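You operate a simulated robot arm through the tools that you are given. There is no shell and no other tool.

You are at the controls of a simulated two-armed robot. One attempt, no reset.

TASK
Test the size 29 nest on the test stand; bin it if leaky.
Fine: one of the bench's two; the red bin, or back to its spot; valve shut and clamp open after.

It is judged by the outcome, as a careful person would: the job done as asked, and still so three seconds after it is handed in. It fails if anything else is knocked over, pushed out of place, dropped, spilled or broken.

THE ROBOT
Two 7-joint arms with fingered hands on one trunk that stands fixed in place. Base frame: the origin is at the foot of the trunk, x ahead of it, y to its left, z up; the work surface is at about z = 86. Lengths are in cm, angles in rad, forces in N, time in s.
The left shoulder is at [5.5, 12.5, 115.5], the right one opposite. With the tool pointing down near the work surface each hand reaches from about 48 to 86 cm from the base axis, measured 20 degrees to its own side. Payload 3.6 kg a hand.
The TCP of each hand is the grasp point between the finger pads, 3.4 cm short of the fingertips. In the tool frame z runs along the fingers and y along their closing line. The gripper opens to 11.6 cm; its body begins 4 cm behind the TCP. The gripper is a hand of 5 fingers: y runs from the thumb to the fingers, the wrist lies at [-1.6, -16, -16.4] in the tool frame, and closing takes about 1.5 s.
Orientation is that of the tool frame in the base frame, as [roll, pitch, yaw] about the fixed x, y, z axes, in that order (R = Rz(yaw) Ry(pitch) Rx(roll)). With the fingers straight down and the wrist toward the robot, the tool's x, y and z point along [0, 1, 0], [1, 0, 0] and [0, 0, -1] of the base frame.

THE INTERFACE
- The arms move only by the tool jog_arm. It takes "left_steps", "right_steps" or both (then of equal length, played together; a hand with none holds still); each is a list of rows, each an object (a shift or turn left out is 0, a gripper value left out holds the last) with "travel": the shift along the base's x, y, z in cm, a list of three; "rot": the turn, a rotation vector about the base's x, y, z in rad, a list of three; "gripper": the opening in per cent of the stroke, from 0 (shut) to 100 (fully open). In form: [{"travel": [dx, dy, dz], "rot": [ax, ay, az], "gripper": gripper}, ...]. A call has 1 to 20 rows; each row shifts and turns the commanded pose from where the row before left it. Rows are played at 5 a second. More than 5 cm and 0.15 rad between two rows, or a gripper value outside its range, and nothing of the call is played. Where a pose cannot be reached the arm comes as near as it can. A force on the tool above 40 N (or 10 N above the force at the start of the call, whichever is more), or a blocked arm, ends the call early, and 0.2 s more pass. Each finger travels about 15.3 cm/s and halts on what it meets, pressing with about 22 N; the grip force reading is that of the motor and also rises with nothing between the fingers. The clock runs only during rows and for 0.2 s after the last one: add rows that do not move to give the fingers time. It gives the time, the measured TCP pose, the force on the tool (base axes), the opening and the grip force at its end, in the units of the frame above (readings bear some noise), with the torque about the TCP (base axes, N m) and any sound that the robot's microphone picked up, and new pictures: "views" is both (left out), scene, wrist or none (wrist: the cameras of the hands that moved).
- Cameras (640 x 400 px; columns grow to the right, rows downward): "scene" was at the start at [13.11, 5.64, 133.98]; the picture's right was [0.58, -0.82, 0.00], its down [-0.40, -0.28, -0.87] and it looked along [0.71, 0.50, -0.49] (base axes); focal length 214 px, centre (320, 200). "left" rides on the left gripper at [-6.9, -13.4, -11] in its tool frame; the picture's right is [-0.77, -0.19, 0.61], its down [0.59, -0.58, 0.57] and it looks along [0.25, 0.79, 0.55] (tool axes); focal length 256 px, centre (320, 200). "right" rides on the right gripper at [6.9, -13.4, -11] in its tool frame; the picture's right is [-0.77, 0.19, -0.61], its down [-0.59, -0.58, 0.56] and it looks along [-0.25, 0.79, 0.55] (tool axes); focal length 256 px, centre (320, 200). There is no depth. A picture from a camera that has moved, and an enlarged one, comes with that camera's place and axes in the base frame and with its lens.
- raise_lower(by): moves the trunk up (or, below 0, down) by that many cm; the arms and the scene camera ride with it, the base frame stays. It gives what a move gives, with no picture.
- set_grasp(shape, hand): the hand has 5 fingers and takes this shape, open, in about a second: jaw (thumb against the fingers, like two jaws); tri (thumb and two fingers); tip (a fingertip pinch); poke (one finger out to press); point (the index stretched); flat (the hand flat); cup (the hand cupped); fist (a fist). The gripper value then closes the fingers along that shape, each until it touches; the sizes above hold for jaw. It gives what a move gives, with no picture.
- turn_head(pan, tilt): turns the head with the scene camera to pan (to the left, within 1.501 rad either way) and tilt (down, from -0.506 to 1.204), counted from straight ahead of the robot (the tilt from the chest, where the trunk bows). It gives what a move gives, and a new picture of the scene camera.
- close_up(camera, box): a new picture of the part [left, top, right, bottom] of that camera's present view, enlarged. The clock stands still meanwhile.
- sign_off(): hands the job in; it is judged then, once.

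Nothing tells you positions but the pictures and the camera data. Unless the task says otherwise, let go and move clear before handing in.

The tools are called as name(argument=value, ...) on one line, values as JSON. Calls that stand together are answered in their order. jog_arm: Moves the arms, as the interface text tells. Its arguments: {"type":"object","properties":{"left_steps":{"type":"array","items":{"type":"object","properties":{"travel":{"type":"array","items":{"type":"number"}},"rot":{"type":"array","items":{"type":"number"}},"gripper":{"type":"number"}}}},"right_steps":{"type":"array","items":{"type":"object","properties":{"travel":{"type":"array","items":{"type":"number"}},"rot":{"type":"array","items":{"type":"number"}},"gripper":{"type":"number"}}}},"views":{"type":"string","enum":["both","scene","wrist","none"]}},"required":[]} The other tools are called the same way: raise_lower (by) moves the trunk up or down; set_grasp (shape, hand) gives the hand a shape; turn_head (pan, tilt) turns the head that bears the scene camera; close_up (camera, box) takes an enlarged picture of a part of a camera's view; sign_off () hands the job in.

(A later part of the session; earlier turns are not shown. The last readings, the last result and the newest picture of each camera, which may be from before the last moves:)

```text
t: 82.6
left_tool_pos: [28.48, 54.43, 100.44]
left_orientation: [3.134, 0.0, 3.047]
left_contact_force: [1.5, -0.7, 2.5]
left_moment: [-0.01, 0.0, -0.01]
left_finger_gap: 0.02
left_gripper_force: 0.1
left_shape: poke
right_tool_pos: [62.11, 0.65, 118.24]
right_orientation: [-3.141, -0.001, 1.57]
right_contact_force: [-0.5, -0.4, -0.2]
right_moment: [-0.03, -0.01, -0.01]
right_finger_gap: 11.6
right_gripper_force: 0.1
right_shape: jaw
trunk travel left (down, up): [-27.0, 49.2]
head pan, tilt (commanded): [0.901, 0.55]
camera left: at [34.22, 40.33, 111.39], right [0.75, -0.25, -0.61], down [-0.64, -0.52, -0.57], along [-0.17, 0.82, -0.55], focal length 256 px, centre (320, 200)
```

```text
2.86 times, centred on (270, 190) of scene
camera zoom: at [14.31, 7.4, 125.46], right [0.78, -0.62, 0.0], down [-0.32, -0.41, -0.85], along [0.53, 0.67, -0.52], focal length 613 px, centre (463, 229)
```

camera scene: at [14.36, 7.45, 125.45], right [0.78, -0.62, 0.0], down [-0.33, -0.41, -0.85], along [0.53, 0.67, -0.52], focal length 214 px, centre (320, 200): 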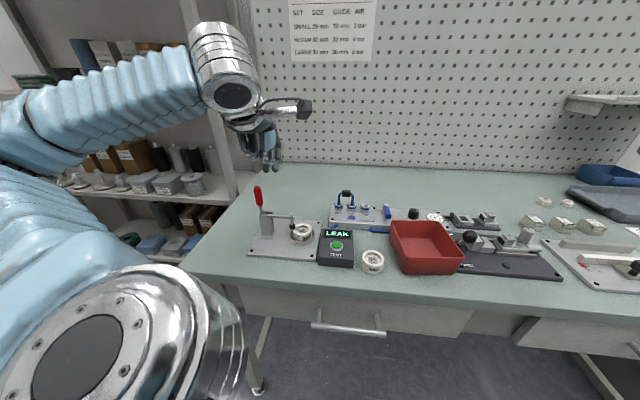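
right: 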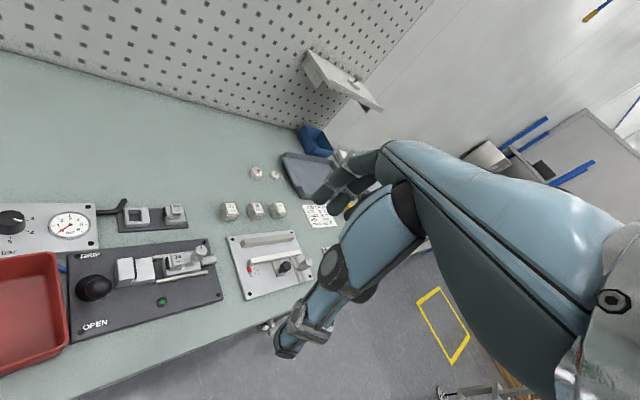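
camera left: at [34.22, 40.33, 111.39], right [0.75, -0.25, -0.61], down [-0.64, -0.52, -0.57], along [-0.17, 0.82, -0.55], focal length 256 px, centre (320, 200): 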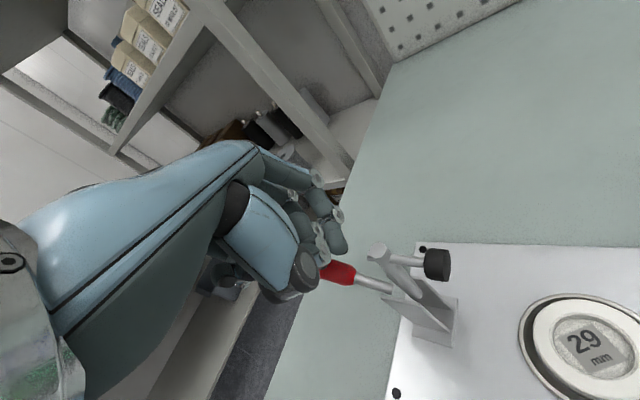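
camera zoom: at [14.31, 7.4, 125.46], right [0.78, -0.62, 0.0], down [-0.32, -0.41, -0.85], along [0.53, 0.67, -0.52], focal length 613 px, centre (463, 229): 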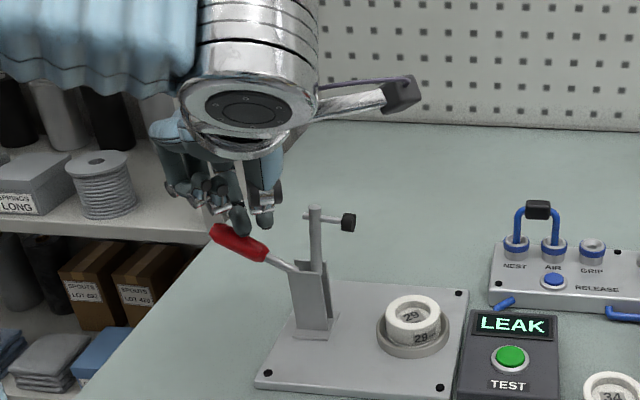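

The clamp is fully open again (arm upright, handle as at the start). Lifting away.

jog_arm(left_steps=[{"travel": [0.3, -0.3, 2.0]}, {"travel": [0.5, -0.5, 4.0]}, {"travel": [1.5, -2.0, 2.5]}, {"travel": [2.5, -3.5, 0]}, {"travel": [2.5, -3.5, 0]}, {}], views="both")

set_grasp(hand="left", shape="tri")

close_up(camera="scene", box=[200, 120, 360, 280])

```text
t: 84.0
left_tool_pos: [35.72, 44.6, 108.98]
left_orientation: [3.136, -0.003, 3.053]
left_contact_force: [-0.4, -0.6, 0.6]
left_moment: [0.01, -0.03, 0.01]
left_finger_gap: 0.02
left_gripper_force: 0.1
left_shape: poke
right_tool_pos: [62.11, 0.76, 118.12]
right_orientation: [3.141, 0.001, 1.573]
right_contact_force: [-0.2, 0.8, 0.5]
right_moment: [-0.01, 0.0, -0.01]
right_finger_gap: 11.58
right_gripper_force: 0.0
right_shape: jaw
trunk travel left (down, up): [-27.0, 49.2]
head pan, tilt (commanded): [0.901, 0.55]
camera scene: at [14.24, 7.45, 125.47], right [0.78, -0.62, 0.0], down [-0.32, -0.41, -0.85], along [0.53, 0.67, -0.52], focal length 214 px, centre (320, 200)
camera left: at [41.43, 30.62, 119.81], right [0.75, -0.25, -0.61], down [-0.64, -0.52, -0.57], along [-0.17, 0.82, -0.55], focal length 256 px, centre (320, 200)
```

scene: 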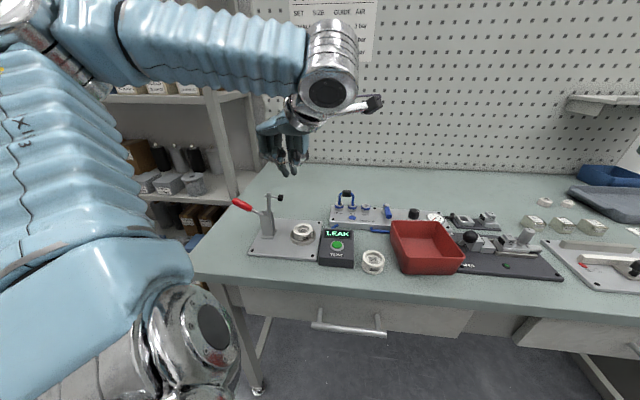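
left: 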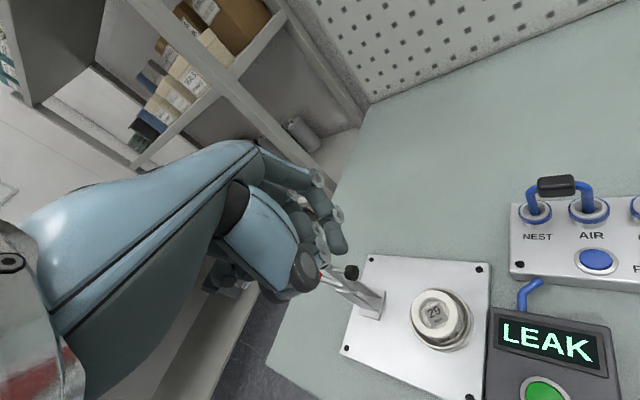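

```text
t: 84.9
left_tool_pos: [35.77, 44.57, 108.92]
left_orientation: [3.134, -0.003, 3.05]
left_contact_force: [0.4, 0.5, -0.1]
left_moment: [0.0, 0.0, 0.01]
left_finger_gap: 11.61
left_gripper_force: 0.0
left_shape: tri
right_tool_pos: [62.13, 0.67, 118.13]
right_orientation: [-3.141, 0.002, 1.57]
right_contact_force: [-0.5, -0.1, 0.0]
right_moment: [0.0, -0.03, 0.03]
right_finger_gap: 11.59
right_gripper_force: 0.0
right_shape: jaw
trunk travel left (down, up): [-27.0, 49.2]
head pan, tilt (commanded): [0.901, 0.55]
```

```text
2.50 times, centred on (280, 200) of scene
camera zoom: at [14.32, 7.44, 125.46], right [0.78, -0.62, 0.0], down [-0.32, -0.41, -0.85], along [0.53, 0.67, -0.52], focal length 536 px, centre (420, 200)
```

zoom: 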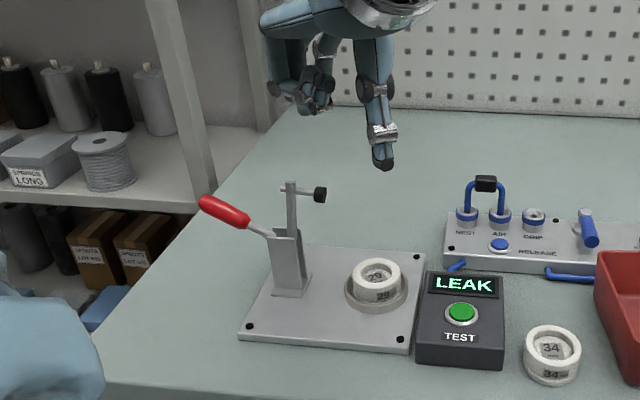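

The clamp stays open. Now I'll position the three-finger grip over nest 29 on the seat and come down in stages.

jog_arm(left_steps=[{"travel": [1.0, -0.1, -2.0], "gripper": 57}, {"travel": [1.02, -0.05, -3.4]}, {"travel": [0, 0, -3.4]}, {}], views="wrist")

close_up(camera="left", box=[260, 180, 480, 360])

close_up(camera="scene", box=[240, 140, 340, 260])

```text
t: 85.9
left_tool_pos: [37.77, 44.36, 100.15]
left_orientation: [3.134, 0.0, 3.049]
left_contact_force: [0.3, -0.7, 0.0]
left_moment: [0.0, 0.0, 0.03]
left_finger_gap: 6.66
left_gripper_force: 0.1
left_shape: tri
right_tool_pos: [62.17, 0.75, 118.18]
right_orientation: [-3.141, 0.001, 1.571]
right_contact_force: [0.6, -0.6, 0.4]
right_moment: [0.01, 0.01, 0.01]
right_finger_gap: 11.6
right_gripper_force: 0.2
right_shape: jaw
trunk travel left (down, up): [-27.0, 49.2]
head pan, tilt (commanded): [0.901, 0.55]
camera left: at [43.54, 30.39, 111.06], right [0.75, -0.25, -0.61], down [-0.64, -0.52, -0.57], along [-0.17, 0.82, -0.55], focal length 256 px, centre (320, 200)
```

left: 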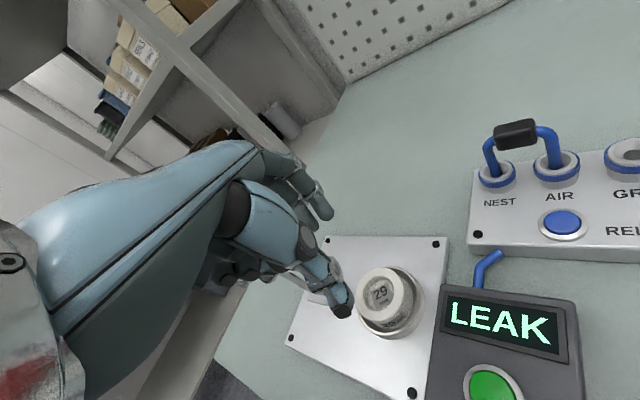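

```text
2.22 times, centred on (370, 270) of left
camera zoom: at [43.54, 30.39, 111.06], right [0.75, -0.25, -0.61], down [-0.64, -0.52, -0.57], along [-0.17, 0.82, -0.55], focal length 569 px, centre (209, 44)
```

zoom: 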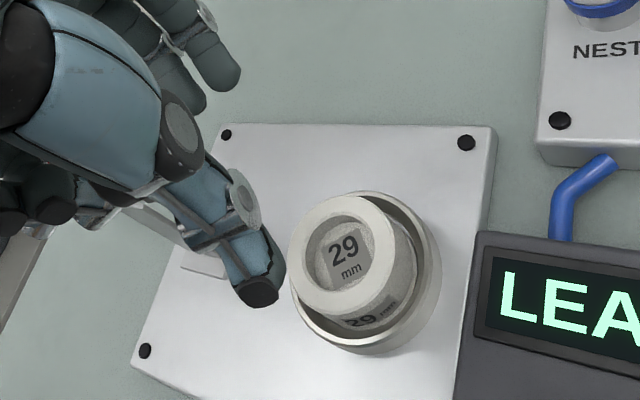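

```text
3.33 times, centred on (290, 200) of scene
camera zoom: at [14.3, 7.42, 125.46], right [0.78, -0.62, 0.0], down [-0.32, -0.41, -0.85], along [0.53, 0.67, -0.52], focal length 715 px, centre (420, 200)
```

zoom: 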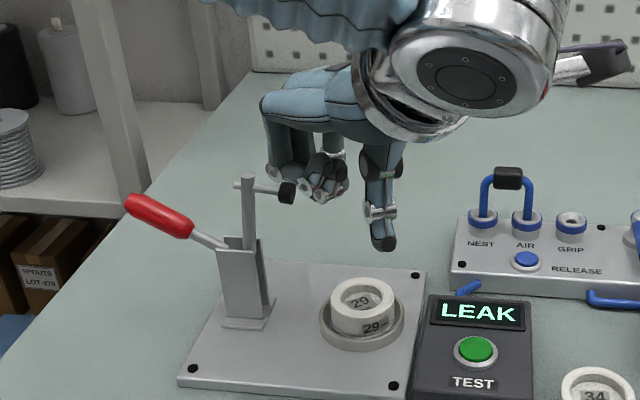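

Estimates of the nest's y differ slightly, so I'll hedge by shifting −0.45 in y, keep the gap wide, and descend partway to check.

jog_arm(left_steps=[{"travel": [-0.1, -0.45, -2.5]}, {"travel": [0, 0, -2.7]}, {}], views="wrist")

close_up(camera="left", box=[280, 180, 440, 320])

close_up(camera="scene", box=[260, 180, 330, 260])

```text
t: 86.7
left_tool_pos: [37.83, 44.03, 94.83]
left_orientation: [3.134, 0.0, 3.049]
left_contact_force: [1.7, 0.8, 0.9]
left_moment: [-0.01, 0.0, -0.02]
left_finger_gap: 6.68
left_gripper_force: 0.1
left_shape: tri
right_tool_pos: [62.08, 0.78, 118.18]
right_orientation: [3.141, 0.002, 1.571]
right_contact_force: [0.6, -0.7, 0.0]
right_moment: [-0.03, 0.02, 0.01]
right_finger_gap: 11.61
right_gripper_force: 0.0
right_shape: jaw
trunk travel left (down, up): [-27.0, 49.2]
head pan, tilt (commanded): [0.901, 0.55]
camera left: at [43.46, 29.99, 105.87], right [0.75, -0.25, -0.61], down [-0.64, -0.52, -0.57], along [-0.17, 0.82, -0.55], focal length 256 px, centre (320, 200)
```

left: 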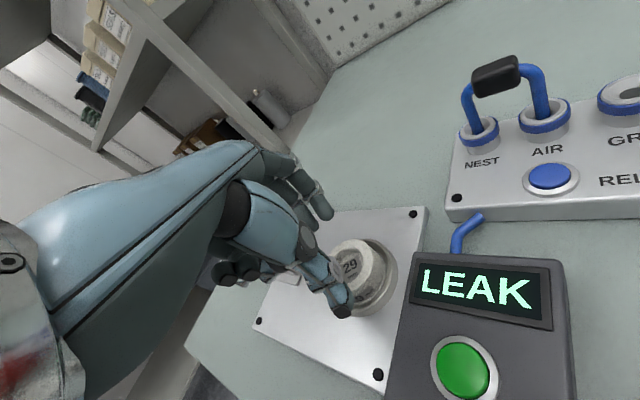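

```text
2.86 times, centred on (360, 250) of left
camera zoom: at [43.46, 29.99, 105.87], right [0.75, -0.25, -0.61], down [-0.64, -0.52, -0.57], along [-0.17, 0.82, -0.55], focal length 731 px, centre (206, 57)
```

zoom: 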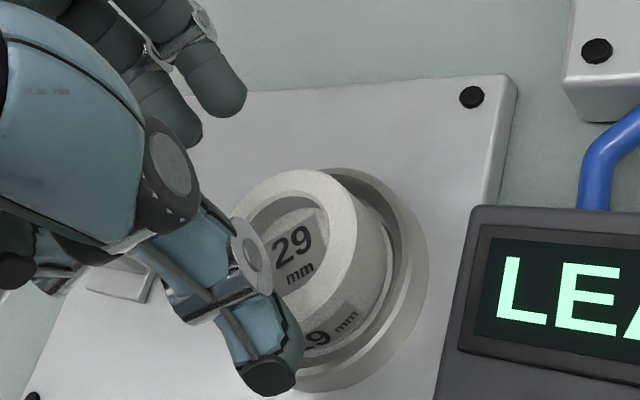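

```text
5.00 times, centred on (295, 220) of scene
camera zoom: at [14.29, 7.43, 125.46], right [0.78, -0.62, 0.0], down [-0.32, -0.41, -0.85], along [0.53, 0.67, -0.52], focal length 1072 px, centre (445, 100)
```

zoom: 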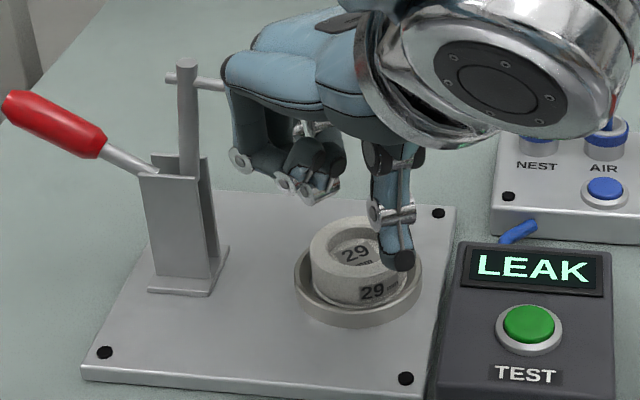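

The relative view matches my earlier good grasp of this nest. Lowering to grip height (fingertips just above the ring).

jog_arm(left_steps=[{"travel": [0, 0, -1.4]}, {"travel": [0, 0, -1.1]}, {}], views="wrist")

close_up(camera="left", box=[280, 180, 440, 320])

close_up(camera="scene", box=[260, 180, 330, 260])

```text
t: 87.5
left_tool_pos: [37.74, 44.13, 92.39]
left_orientation: [3.135, -0.001, 3.05]
left_contact_force: [0.0, -0.1, 0.1]
left_moment: [0.03, 0.03, 0.03]
left_finger_gap: 6.62
left_gripper_force: 0.0
left_shape: tri
right_tool_pos: [62.07, 0.83, 118.16]
right_orientation: [-3.139, -0.001, 1.573]
right_contact_force: [-0.1, -0.2, 0.3]
right_moment: [0.0, -0.02, -0.02]
right_finger_gap: 11.59
right_gripper_force: 0.1
right_shape: jaw
trunk travel left (down, up): [-27.0, 49.2]
head pan, tilt (commanded): [0.901, 0.55]
camera left: at [43.41, 29.99, 103.4], right [0.75, -0.25, -0.61], down [-0.64, -0.52, -0.57], along [-0.17, 0.82, -0.55], focal length 256 px, centre (320, 200)
```

left: 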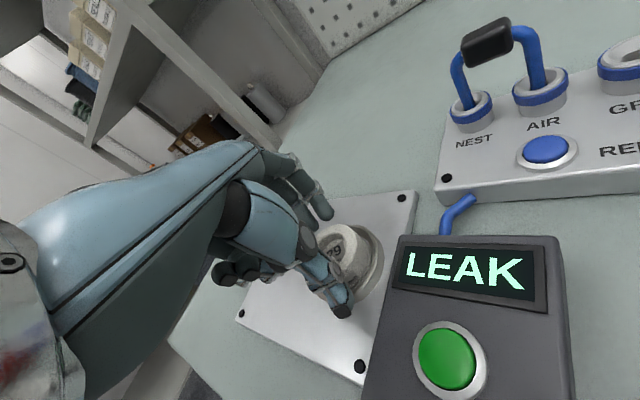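

```text
2.86 times, centred on (360, 250) of left
camera zoom: at [43.41, 29.99, 103.4], right [0.75, -0.25, -0.61], down [-0.64, -0.52, -0.57], along [-0.17, 0.82, -0.55], focal length 731 px, centre (206, 57)
```

zoom: 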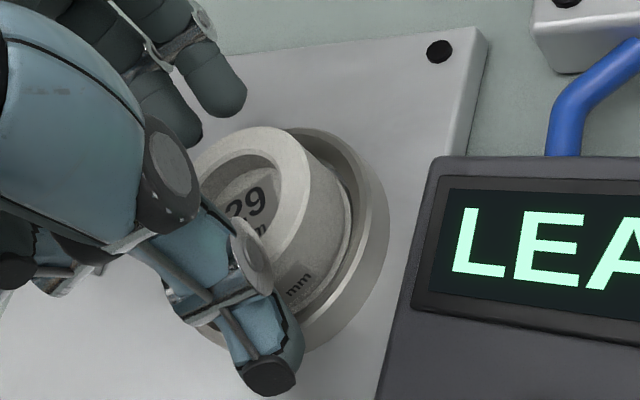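

```text
5.00 times, centred on (295, 220) of scene
camera zoom: at [14.31, 7.44, 125.46], right [0.78, -0.62, 0.0], down [-0.32, -0.41, -0.85], along [0.53, 0.67, -0.52], focal length 1072 px, centre (445, 100)
```

zoom: 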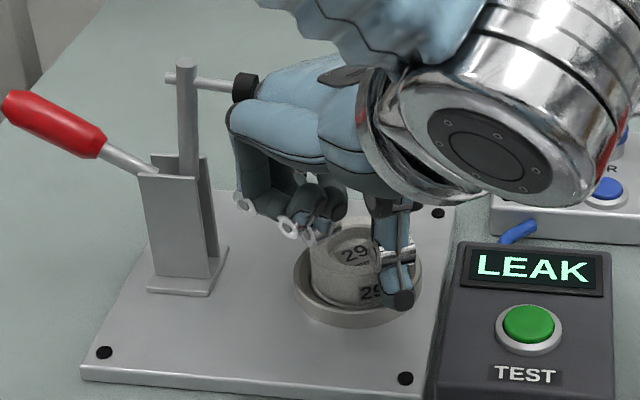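

In position with no contact. Closing on the nest.

jog_arm(left_steps=[{"gripper": 48}, {"gripper": 30}, {}, {}, {}, {}, {}, {}], views="wrist")

close_up(camera="left", box=[280, 180, 440, 320])

close_up(camera="scene", box=[260, 180, 330, 260])

```text
t: 89.3
left_tool_pos: [37.68, 44.05, 92.37]
left_orientation: [3.136, -0.003, 3.049]
left_contact_force: [0.5, 0.1, 1.5]
left_moment: [-0.08, -0.01, 0.02]
left_finger_gap: 4.08
left_gripper_force: 22.2
left_shape: tri
right_tool_pos: [62.11, 0.85, 118.12]
right_orientation: [3.142, 0.0, 1.571]
right_contact_force: [-0.1, 0.0, -1.1]
right_moment: [0.03, 0.01, 0.0]
right_finger_gap: 11.59
right_gripper_force: 0.0
right_shape: jaw
trunk travel left (down, up): [-27.0, 49.2]
head pan, tilt (commanded): [0.901, 0.55]
camera left: at [43.41, 29.98, 103.42], right [0.75, -0.25, -0.61], down [-0.64, -0.52, -0.57], along [-0.17, 0.82, -0.55], focal length 256 px, centre (320, 200)
```

left: 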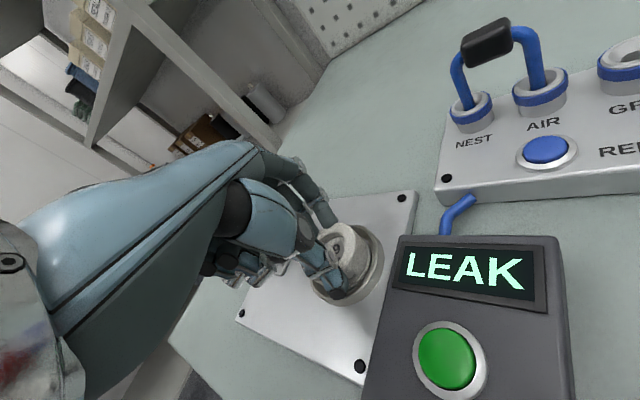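

```text
2.86 times, centred on (360, 250) of left
camera zoom: at [43.41, 29.98, 103.42], right [0.75, -0.25, -0.61], down [-0.64, -0.52, -0.57], along [-0.17, 0.82, -0.55], focal length 731 px, centre (206, 57)
```

zoom: 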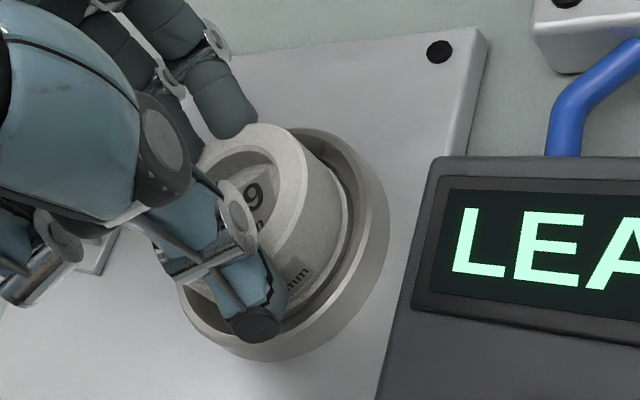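

```text
5.00 times, centred on (295, 220) of scene
camera zoom: at [14.31, 7.42, 125.46], right [0.78, -0.62, 0.0], down [-0.32, -0.41, -0.85], along [0.53, 0.67, -0.52], focal length 1072 px, centre (445, 100)
```

zoom: 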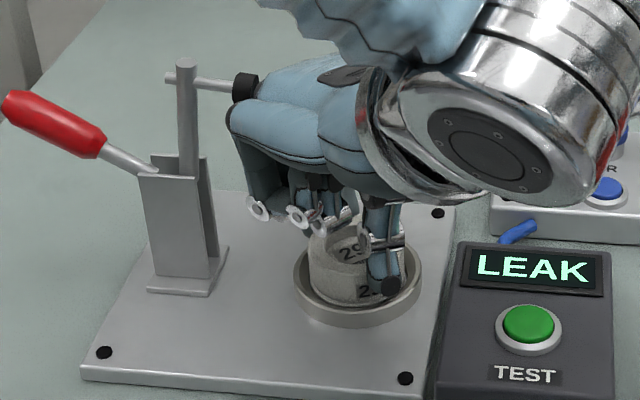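

Gripped at 22 N. Lifting straight up in small steps and checking the hold.

jog_arm(left_steps=[{"travel": [0, 0, 0.7]}, {"travel": [0, 0, 1.0]}, {"travel": [0, 0, 2.0]}, {"travel": [0, 0, 3.0]}, {"travel": [0, -0.5, 3.5]}, {}], views="both")

close_up(camera="left", box=[280, 180, 440, 320])

close_up(camera="scene", box=[250, 140, 340, 260])

```text
t: 90.7
left_tool_pos: [37.81, 43.47, 102.69]
left_orientation: [3.137, -0.002, 3.05]
left_contact_force: [0.5, 0.1, -0.7]
left_moment: [-0.01, -0.01, 0.0]
left_finger_gap: 4.11
left_gripper_force: 22.2
left_shape: tri
right_tool_pos: [62.2, 0.77, 118.02]
right_orientation: [3.141, 0.001, 1.57]
right_contact_force: [-0.4, 0.1, -0.3]
right_moment: [-0.01, 0.01, 0.02]
right_finger_gap: 11.58
right_gripper_force: 0.0
right_shape: jaw
trunk travel left (down, up): [-27.0, 49.2]
head pan, tilt (commanded): [0.901, 0.55]
camera scene: at [14.35, 7.49, 125.45], right [0.78, -0.62, 0.0], down [-0.33, -0.41, -0.85], along [0.53, 0.67, -0.52], focal length 214 px, centre (320, 200)
camera left: at [43.5, 29.48, 113.56], right [0.75, -0.25, -0.61], down [-0.64, -0.52, -0.57], along [-0.17, 0.82, -0.55], focal length 256 px, centre (320, 200)
```

scene: 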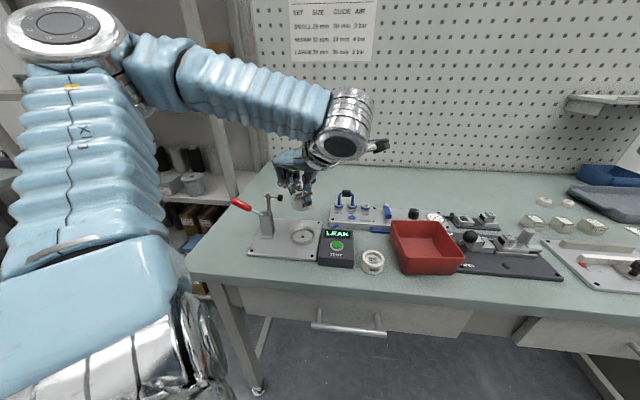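
left: 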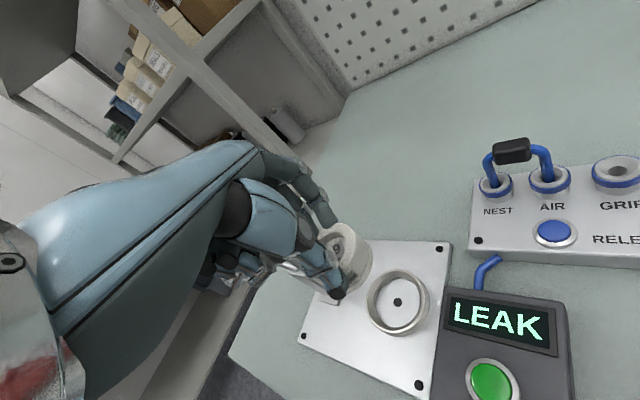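

```text
2.86 times, centred on (360, 250) of left
camera zoom: at [43.5, 29.48, 113.56], right [0.75, -0.25, -0.61], down [-0.64, -0.52, -0.57], along [-0.17, 0.82, -0.55], focal length 731 px, centre (206, 57)
```

zoom: 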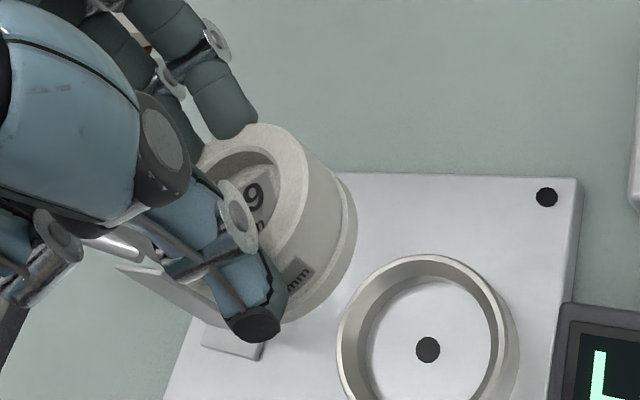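

```text
3.33 times, centred on (295, 200) of scene
camera zoom: at [14.35, 7.49, 125.45], right [0.78, -0.62, 0.0], down [-0.33, -0.41, -0.85], along [0.53, 0.67, -0.52], focal length 715 px, centre (403, 200)
```

zoom: 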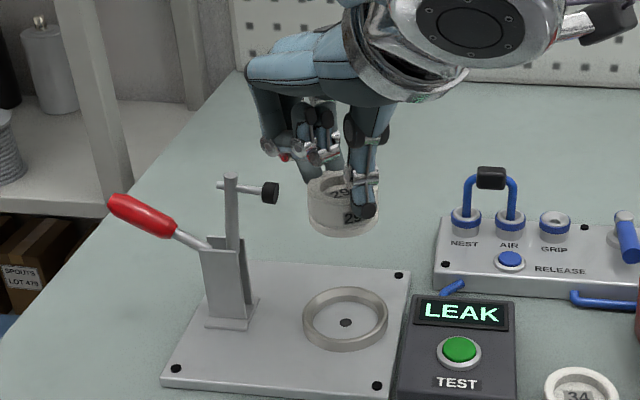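

The nest is held well and the seat is empty. Before binning, I'll look to the right to be sure which "red bin" is meant (there was also something red by the floor).

turn_head(pan=0.0, tilt=0.65)

turn_head(pan=0.55, tilt=0.6)

close_up(camera="scene", box=[270, 150, 430, 270])

```text
t: 91.9
left_tool_pos: [37.83, 43.48, 102.71]
left_orientation: [3.133, 0.0, 3.047]
left_contact_force: [0.4, -0.5, -0.7]
left_moment: [-0.02, 0.0, -0.02]
left_finger_gap: 4.09
left_gripper_force: 22.3
left_shape: tri
right_tool_pos: [62.2, 0.77, 118.17]
right_orientation: [3.14, 0.002, 1.569]
right_contact_force: [1.2, -0.2, -0.3]
right_moment: [-0.03, -0.01, 0.04]
right_finger_gap: 11.59
right_gripper_force: 0.1
right_shape: jaw
trunk travel left (down, up): [-27.0, 49.2]
head pan, tilt (commanded): [0.0, 0.649]
camera scene: at [17.42, 0.42, 124.58], right [0.0, -1.0, 0.0], down [-0.6, 0.0, -0.8], along [0.8, 0.0, -0.6], focal length 214 px, centre (320, 200)
```

scene: 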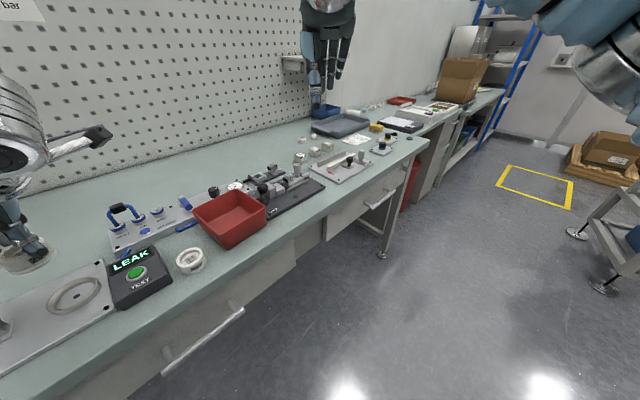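

```text
t: 92.8
left_tool_pos: [37.75, 43.54, 102.59]
left_orientation: [3.135, -0.003, 3.049]
left_contact_force: [0.0, -0.8, 0.0]
left_moment: [0.01, 0.03, -0.01]
left_finger_gap: 4.08
left_gripper_force: 21.6
left_shape: tri
right_tool_pos: [62.14, 0.84, 118.15]
right_orientation: [3.14, 0.0, 1.57]
right_contact_force: [-0.3, -1.5, 0.3]
right_moment: [-0.03, 0.04, -0.02]
right_finger_gap: 11.58
right_gripper_force: 0.0
right_shape: jaw
trunk travel left (down, up): [-27.0, 49.2]
head pan, tilt (commanded): [0.55, 0.6]
camera scene: at [16.28, 5.02, 125.0], right [0.52, -0.85, 0.0], down [-0.48, -0.3, -0.82], along [0.7, 0.43, -0.57], focal length 214 px, centre (320, 200)
```

scene: 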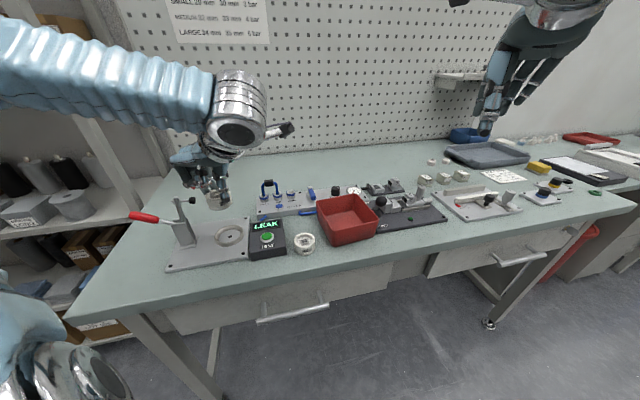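

```text
3.33 times, centred on (350, 210) of scene
camera zoom: at [16.28, 5.02, 125.0], right [0.52, -0.85, 0.0], down [-0.48, -0.3, -0.82], along [0.7, 0.43, -0.57], focal length 715 px, centre (220, 167)
```

zoom: 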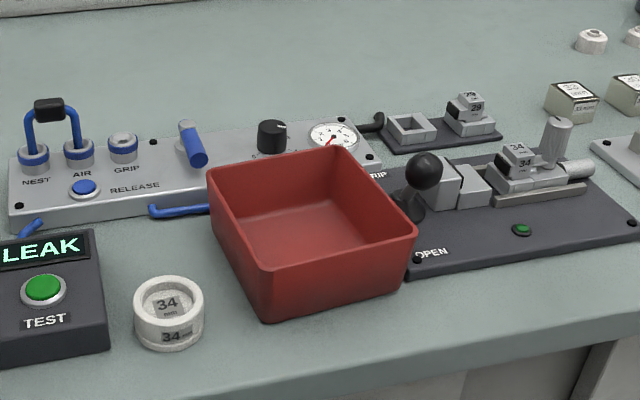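

The reject bin is the open red box beside the tester, centred at about (58.2, 22.6), roughly 12.5 cm square with its rim at z≈91. Carrying the nest there, high, turning the wrist back.

jog_arm(left_steps=[{"travel": [0, -0.8, 2.3]}, {"travel": [2.27, -2.25, 0.3], "rot": [0, 0, -0.139]}, {"travel": [2.27, -2.25, 0], "rot": [0, 0, -0.139]}, {"travel": [2.27, -2.25, 0], "rot": [0, 0, -0.139]}, {"travel": [2.27, -2.25, 0], "rot": [0, 0, -0.139]}, {"travel": [2.27, -2.25, 0], "rot": [0, 0, -0.139]}, {"travel": [2.27, -2.25, 0], "rot": [0, 0, -0.139]}, {"travel": [2.27, -2.25, 0], "rot": [0, 0, -0.139]}, {"travel": [2.27, -2.25, 0], "rot": [0, 0, -0.139]}, {"travel": [2.27, -2.1, 0], "rot": [0, 0, -0.139]}, {}], views="both")

close_up(camera="left", box=[240, 160, 560, 400])

close_up(camera="scene", box=[270, 100, 430, 270])

```text
t: 95.2
left_tool_pos: [58.19, 22.48, 105.41]
left_orientation: [3.135, 0.001, 1.796]
left_contact_force: [-0.5, 0.0, -0.3]
left_moment: [0.0, 0.0, 0.01]
left_finger_gap: 4.06
left_gripper_force: 22.2
left_shape: tri
right_tool_pos: [62.18, 0.78, 118.16]
right_orientation: [-3.14, -0.001, 1.571]
right_contact_force: [-0.4, 0.7, -0.9]
right_moment: [0.01, -0.01, 0.03]
right_finger_gap: 11.58
right_gripper_force: 0.0
right_shape: jaw
trunk travel left (down, up): [-27.0, 49.2]
head pan, tilt (commanded): [0.55, 0.6]
camera scene: at [16.26, 5.02, 125.01], right [0.52, -0.85, 0.0], down [-0.48, -0.3, -0.82], along [0.7, 0.43, -0.57], focal length 214 px, centre (320, 200)
camera left: at [46.7, 12.79, 116.3], right [-0.01, -0.79, -0.61], down [-0.69, 0.45, -0.57], along [0.72, 0.42, -0.55], focal length 256 px, centre (320, 200)
```

scene: 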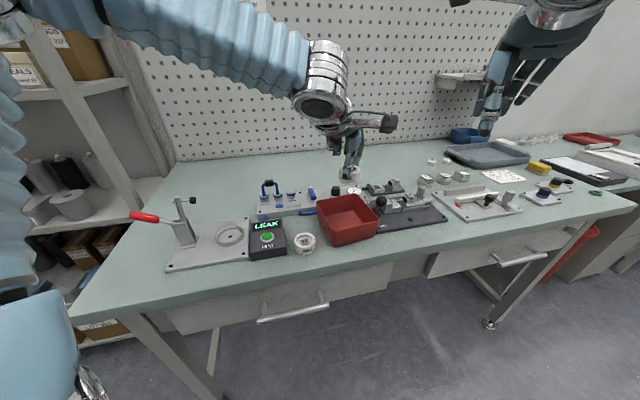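
left: 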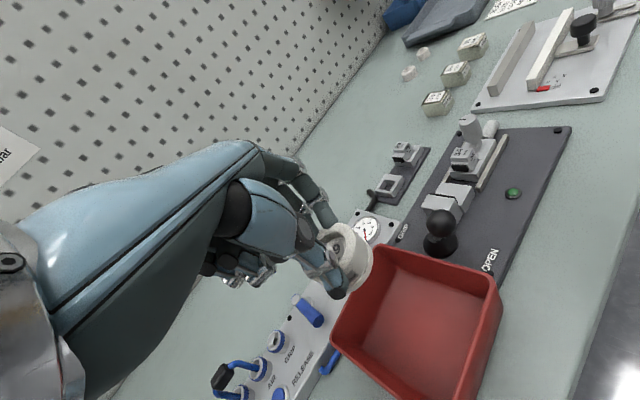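

```text
1.67 times, centred on (400, 280) of left
camera zoom: at [46.7, 12.79, 116.3], right [-0.01, -0.79, -0.61], down [-0.69, 0.45, -0.57], along [0.72, 0.42, -0.55], focal length 427 px, centre (187, 67)
```

zoom: 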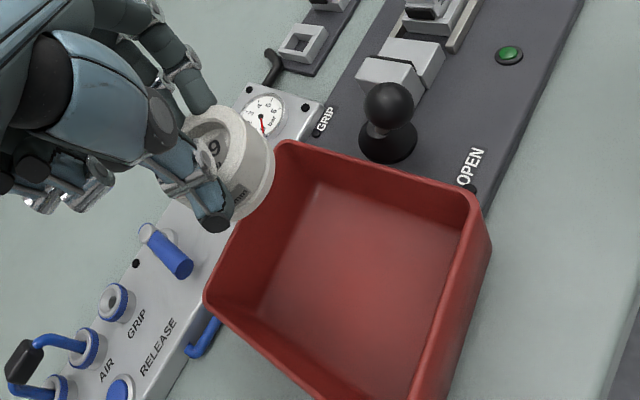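

```text
2.35 times, centred on (350, 185) of scene
camera zoom: at [16.26, 5.02, 125.01], right [0.52, -0.85, 0.0], down [-0.48, -0.3, -0.82], along [0.7, 0.43, -0.57], focal length 505 px, centre (249, 235)
```

zoom: 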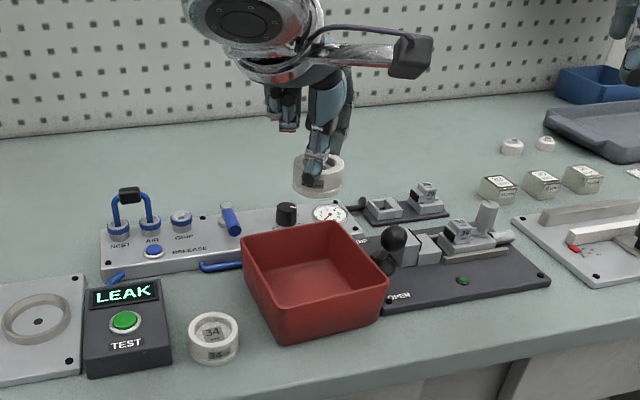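

Fine-tuning over the bin's centre (about (57.6, 22.3)) and lowering the nest inside in stages.

jog_arm(left_steps=[{"travel": [-0.6, -0.2, -3.0]}, {"travel": [0, 0, -3.5]}, {"travel": [0, 0, -2.5]}, {}], views="both")

close_up(camera="left", box=[240, 160, 560, 400])

close_up(camera="scene", box=[280, 140, 420, 270])

```text
t: 96.2
left_tool_pos: [57.48, 22.36, 96.11]
left_orientation: [3.135, 0.001, 1.799]
left_contact_force: [-0.1, -0.2, -1.5]
left_moment: [0.0, 0.0, -0.02]
left_finger_gap: 4.04
left_gripper_force: 21.4
left_shape: tri
right_tool_pos: [62.2, 0.7, 118.14]
right_orientation: [-3.141, 0.0, 1.571]
right_contact_force: [0.1, 0.1, 0.8]
right_moment: [0.0, -0.01, 0.0]
right_finger_gap: 11.57
right_gripper_force: 0.0
right_shape: jaw
trunk travel left (down, up): [-27.0, 49.2]
head pan, tilt (commanded): [0.55, 0.6]
camera scene: at [16.27, 5.0, 125.01], right [0.52, -0.85, 0.0], down [-0.48, -0.3, -0.82], along [0.7, 0.43, -0.57], focal length 214 px, centre (320, 200)
camera left: at [46.11, 12.64, 107.18], right [0.0, -0.79, -0.61], down [-0.69, 0.45, -0.57], along [0.72, 0.42, -0.55], focal length 256 px, centre (320, 200)
```

scene: 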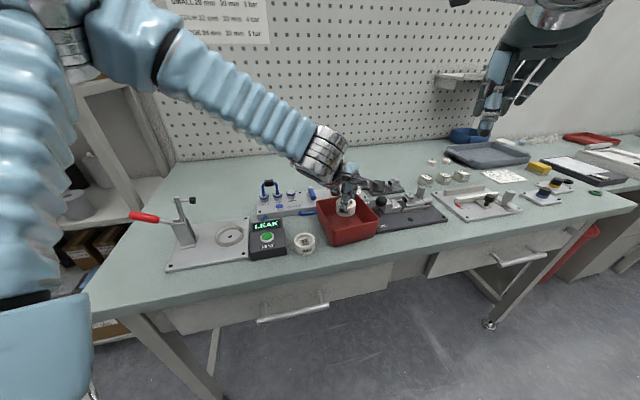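
left: 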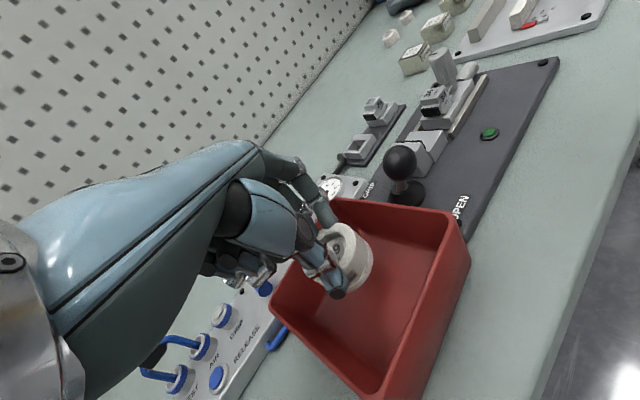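

```text
1.67 times, centred on (400, 280) of left
camera zoom: at [46.11, 12.64, 107.18], right [0.0, -0.79, -0.61], down [-0.69, 0.45, -0.57], along [0.72, 0.42, -0.55], focal length 427 px, centre (187, 67)
```

zoom: 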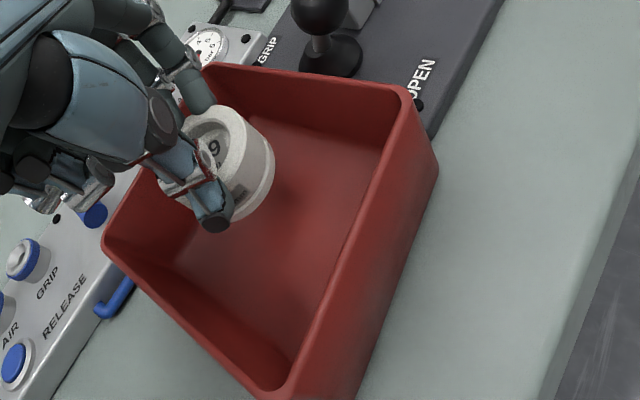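

```text
3.08 times, centred on (350, 205) of scene
camera zoom: at [16.27, 5.0, 125.01], right [0.52, -0.85, 0.0], down [-0.48, -0.3, -0.82], along [0.7, 0.43, -0.57], focal length 660 px, centre (228, 185)
```

zoom: 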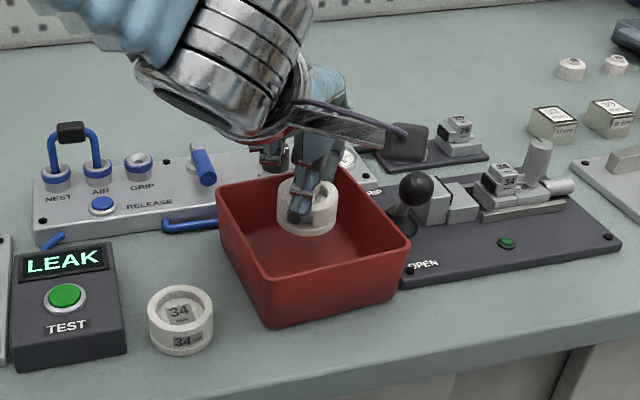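

The nest is inside the bin's walls and heading to its middle. Lowering the rest, slowly at the end.

jog_arm(left_steps=[{"travel": [0, 0, -1.5]}, {"travel": [0, 0, -1.2]}, {"travel": [0, 0, -0.6]}, {}], views="wrist")

close_up(camera="left", box=[240, 140, 480, 340])

close_up(camera="scene", box=[300, 160, 400, 250])

```text
t: 97.2
left_tool_pos: [57.58, 22.33, 92.96]
left_orientation: [3.135, 0.001, 1.801]
left_contact_force: [-0.2, -0.1, -0.6]
left_moment: [0.0, -0.03, -0.04]
left_finger_gap: 4.06
left_gripper_force: 22.1
left_shape: tri
right_tool_pos: [62.17, 0.84, 118.25]
right_orientation: [3.141, 0.001, 1.57]
right_contact_force: [0.2, 0.4, 0.0]
right_moment: [0.01, -0.04, 0.0]
right_finger_gap: 11.58
right_gripper_force: 0.0
right_shape: jaw
trunk travel left (down, up): [-27.0, 49.2]
head pan, tilt (commanded): [0.55, 0.6]
camera left: at [46.1, 12.62, 103.89], right [0.0, -0.79, -0.61], down [-0.69, 0.45, -0.57], along [0.72, 0.42, -0.55], focal length 256 px, centre (320, 200)
```

left: 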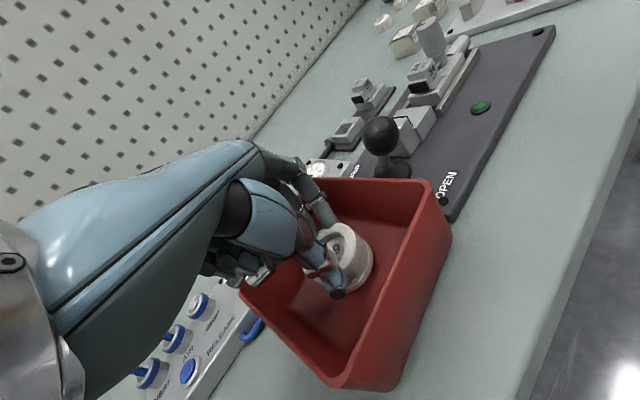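

```text
2.00 times, centred on (360, 240) of left
camera zoom: at [46.1, 12.62, 103.89], right [0.0, -0.79, -0.61], down [-0.69, 0.45, -0.57], along [0.72, 0.42, -0.55], focal length 512 px, centre (240, 120)
```

zoom: 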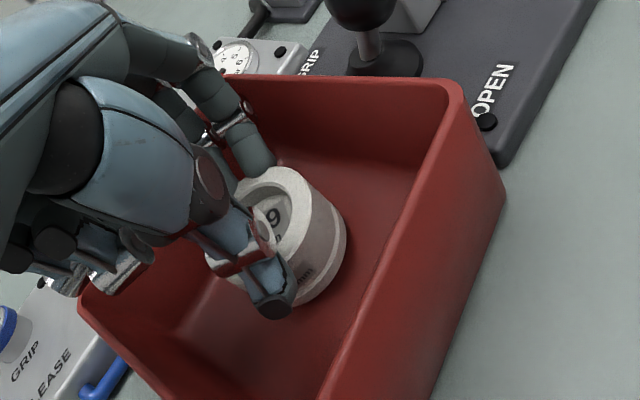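

```text
4.44 times, centred on (350, 205) of scene
camera zoom: at [16.28, 5.0, 125.0], right [0.52, -0.85, 0.0], down [-0.48, -0.3, -0.82], along [0.7, 0.43, -0.57], focal length 953 px, centre (187, 178)
```

zoom: 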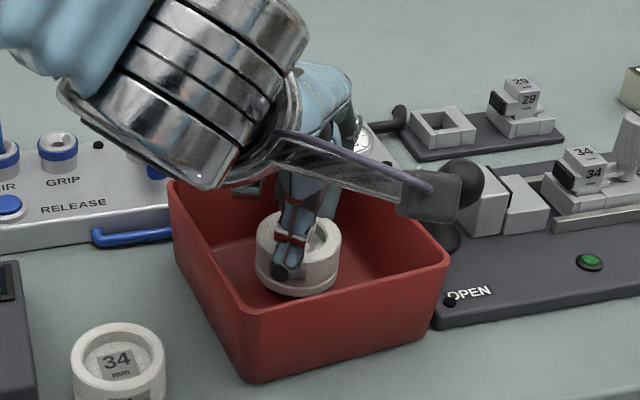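

Almost at the bin floor. Continuing in small steps until it touches.

jog_arm(left_steps=[{"travel": [0, 0, -0.4]}, {"travel": [0, 0, -0.3]}, {}], views="none")

close_up(camera="scene", box=[310, 170, 390, 240])

```text
t: 98.0
left_tool_pos: [57.54, 22.43, 92.23]
left_orientation: [3.134, 0.001, 1.8]
left_contact_force: [-0.7, -0.6, -1.2]
left_moment: [-0.01, -0.02, -0.01]
left_finger_gap: 4.08
left_gripper_force: 21.9
left_shape: tri
right_tool_pos: [62.22, 0.69, 118.15]
right_orientation: [-3.142, -0.001, 1.57]
right_contact_force: [-0.6, -0.3, 0.3]
right_moment: [0.02, 0.0, 0.02]
right_finger_gap: 11.62
right_gripper_force: 0.1
right_shape: jaw
trunk travel left (down, up): [-27.0, 49.2]
head pan, tilt (commanded): [0.55, 0.6]
```

```text
5.71 times, centred on (350, 205) of scene
camera zoom: at [16.28, 5.01, 125.0], right [0.52, -0.85, 0.0], down [-0.48, -0.3, -0.82], along [0.7, 0.43, -0.57], focal length 1226 px, centre (149, 171)
```

zoom: 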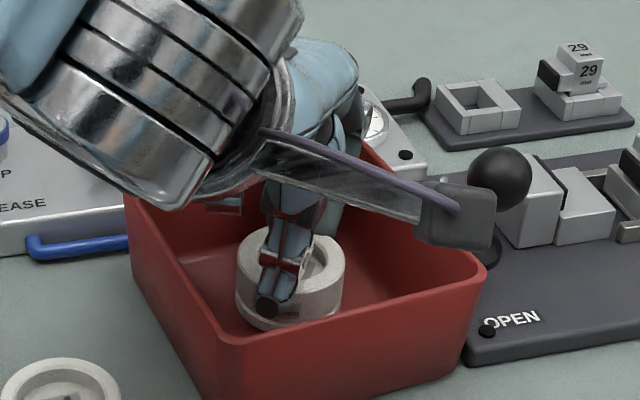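

jog_arm(left_steps=[{"travel": [0, 0, -0.3]}, {"travel": [0, 0, -0.3]}, {}], views="none")

```text
t: 98.8
left_tool_pos: [57.49, 22.25, 91.84]
left_orientation: [3.13, 0.002, 1.798]
left_contact_force: [1.0, -0.1, 9.2]
left_moment: [0.03, 0.05, 0.01]
left_finger_gap: 4.07
left_gripper_force: 22.0
left_shape: tri
right_tool_pos: [62.14, 0.7, 118.22]
right_orientation: [3.141, 0.0, 1.57]
right_contact_force: [-1.0, -0.7, 0.1]
right_moment: [-0.05, -0.03, -0.01]
right_finger_gap: 11.6
right_gripper_force: 0.1
right_shape: jaw
trunk travel left (down, up): [-27.0, 49.2]
head pan, tilt (commanded): [0.55, 0.6]
```

The nest rests on the bin floor (9 N). Opening the fingers gently and lifting out.

jog_arm(left_steps=[{"travel": [0, 0, 0.15]}, {"gripper": 40}, {"gripper": 48}, {"gripper": 54}, {}, {}], views="wrist")

close_up(camera="left", box=[240, 140, 480, 340])

close_up(camera="scene", box=[310, 170, 390, 240])

```text
t: 100.2
left_tool_pos: [57.44, 22.36, 91.67]
left_orientation: [3.136, -0.001, 1.799]
left_contact_force: [0.2, -0.6, -0.3]
left_moment: [-0.03, 0.04, -0.04]
left_finger_gap: 6.23
left_gripper_force: 0.0
left_shape: tri
right_tool_pos: [62.25, 0.77, 118.25]
right_orientation: [3.14, -0.001, 1.569]
right_contact_force: [0.0, 0.4, -0.3]
right_moment: [0.01, 0.04, 0.0]
right_finger_gap: 11.63
right_gripper_force: 0.1
right_shape: jaw
trunk travel left (down, up): [-27.0, 49.2]
head pan, tilt (commanded): [0.55, 0.6]
camera left: at [46.08, 12.68, 102.75], right [0.0, -0.79, -0.61], down [-0.69, 0.45, -0.57], along [0.72, 0.42, -0.55], focal length 256 px, centre (320, 200)
```

left: 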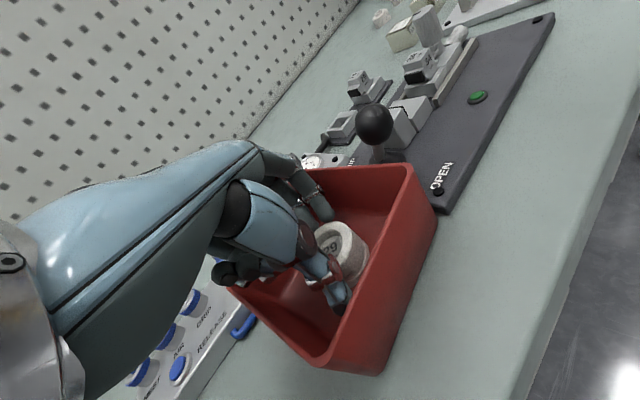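

```text
2.00 times, centred on (360, 240) of left
camera zoom: at [46.08, 12.68, 102.75], right [0.0, -0.79, -0.61], down [-0.69, 0.45, -0.57], along [0.72, 0.42, -0.55], focal length 512 px, centre (240, 120)
```

zoom: 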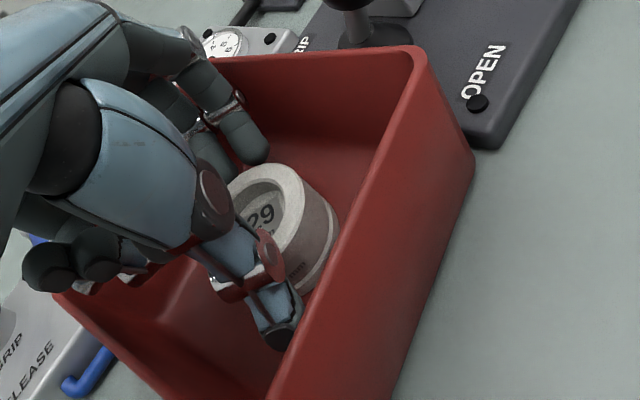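

```text
5.71 times, centred on (350, 205) of scene
camera zoom: at [16.28, 5.01, 125.0], right [0.52, -0.85, 0.0], down [-0.48, -0.3, -0.82], along [0.7, 0.43, -0.57], focal length 1226 px, centre (149, 171)
```

zoom: 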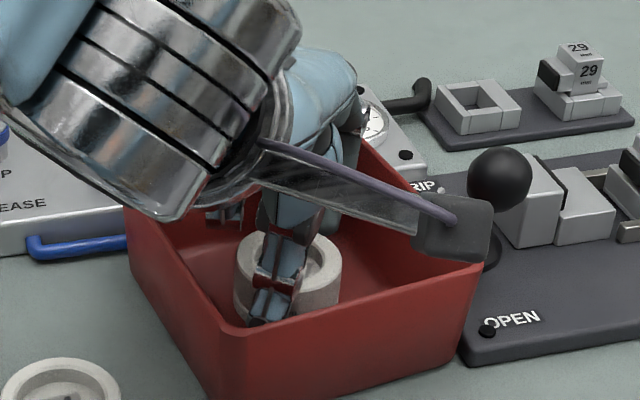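

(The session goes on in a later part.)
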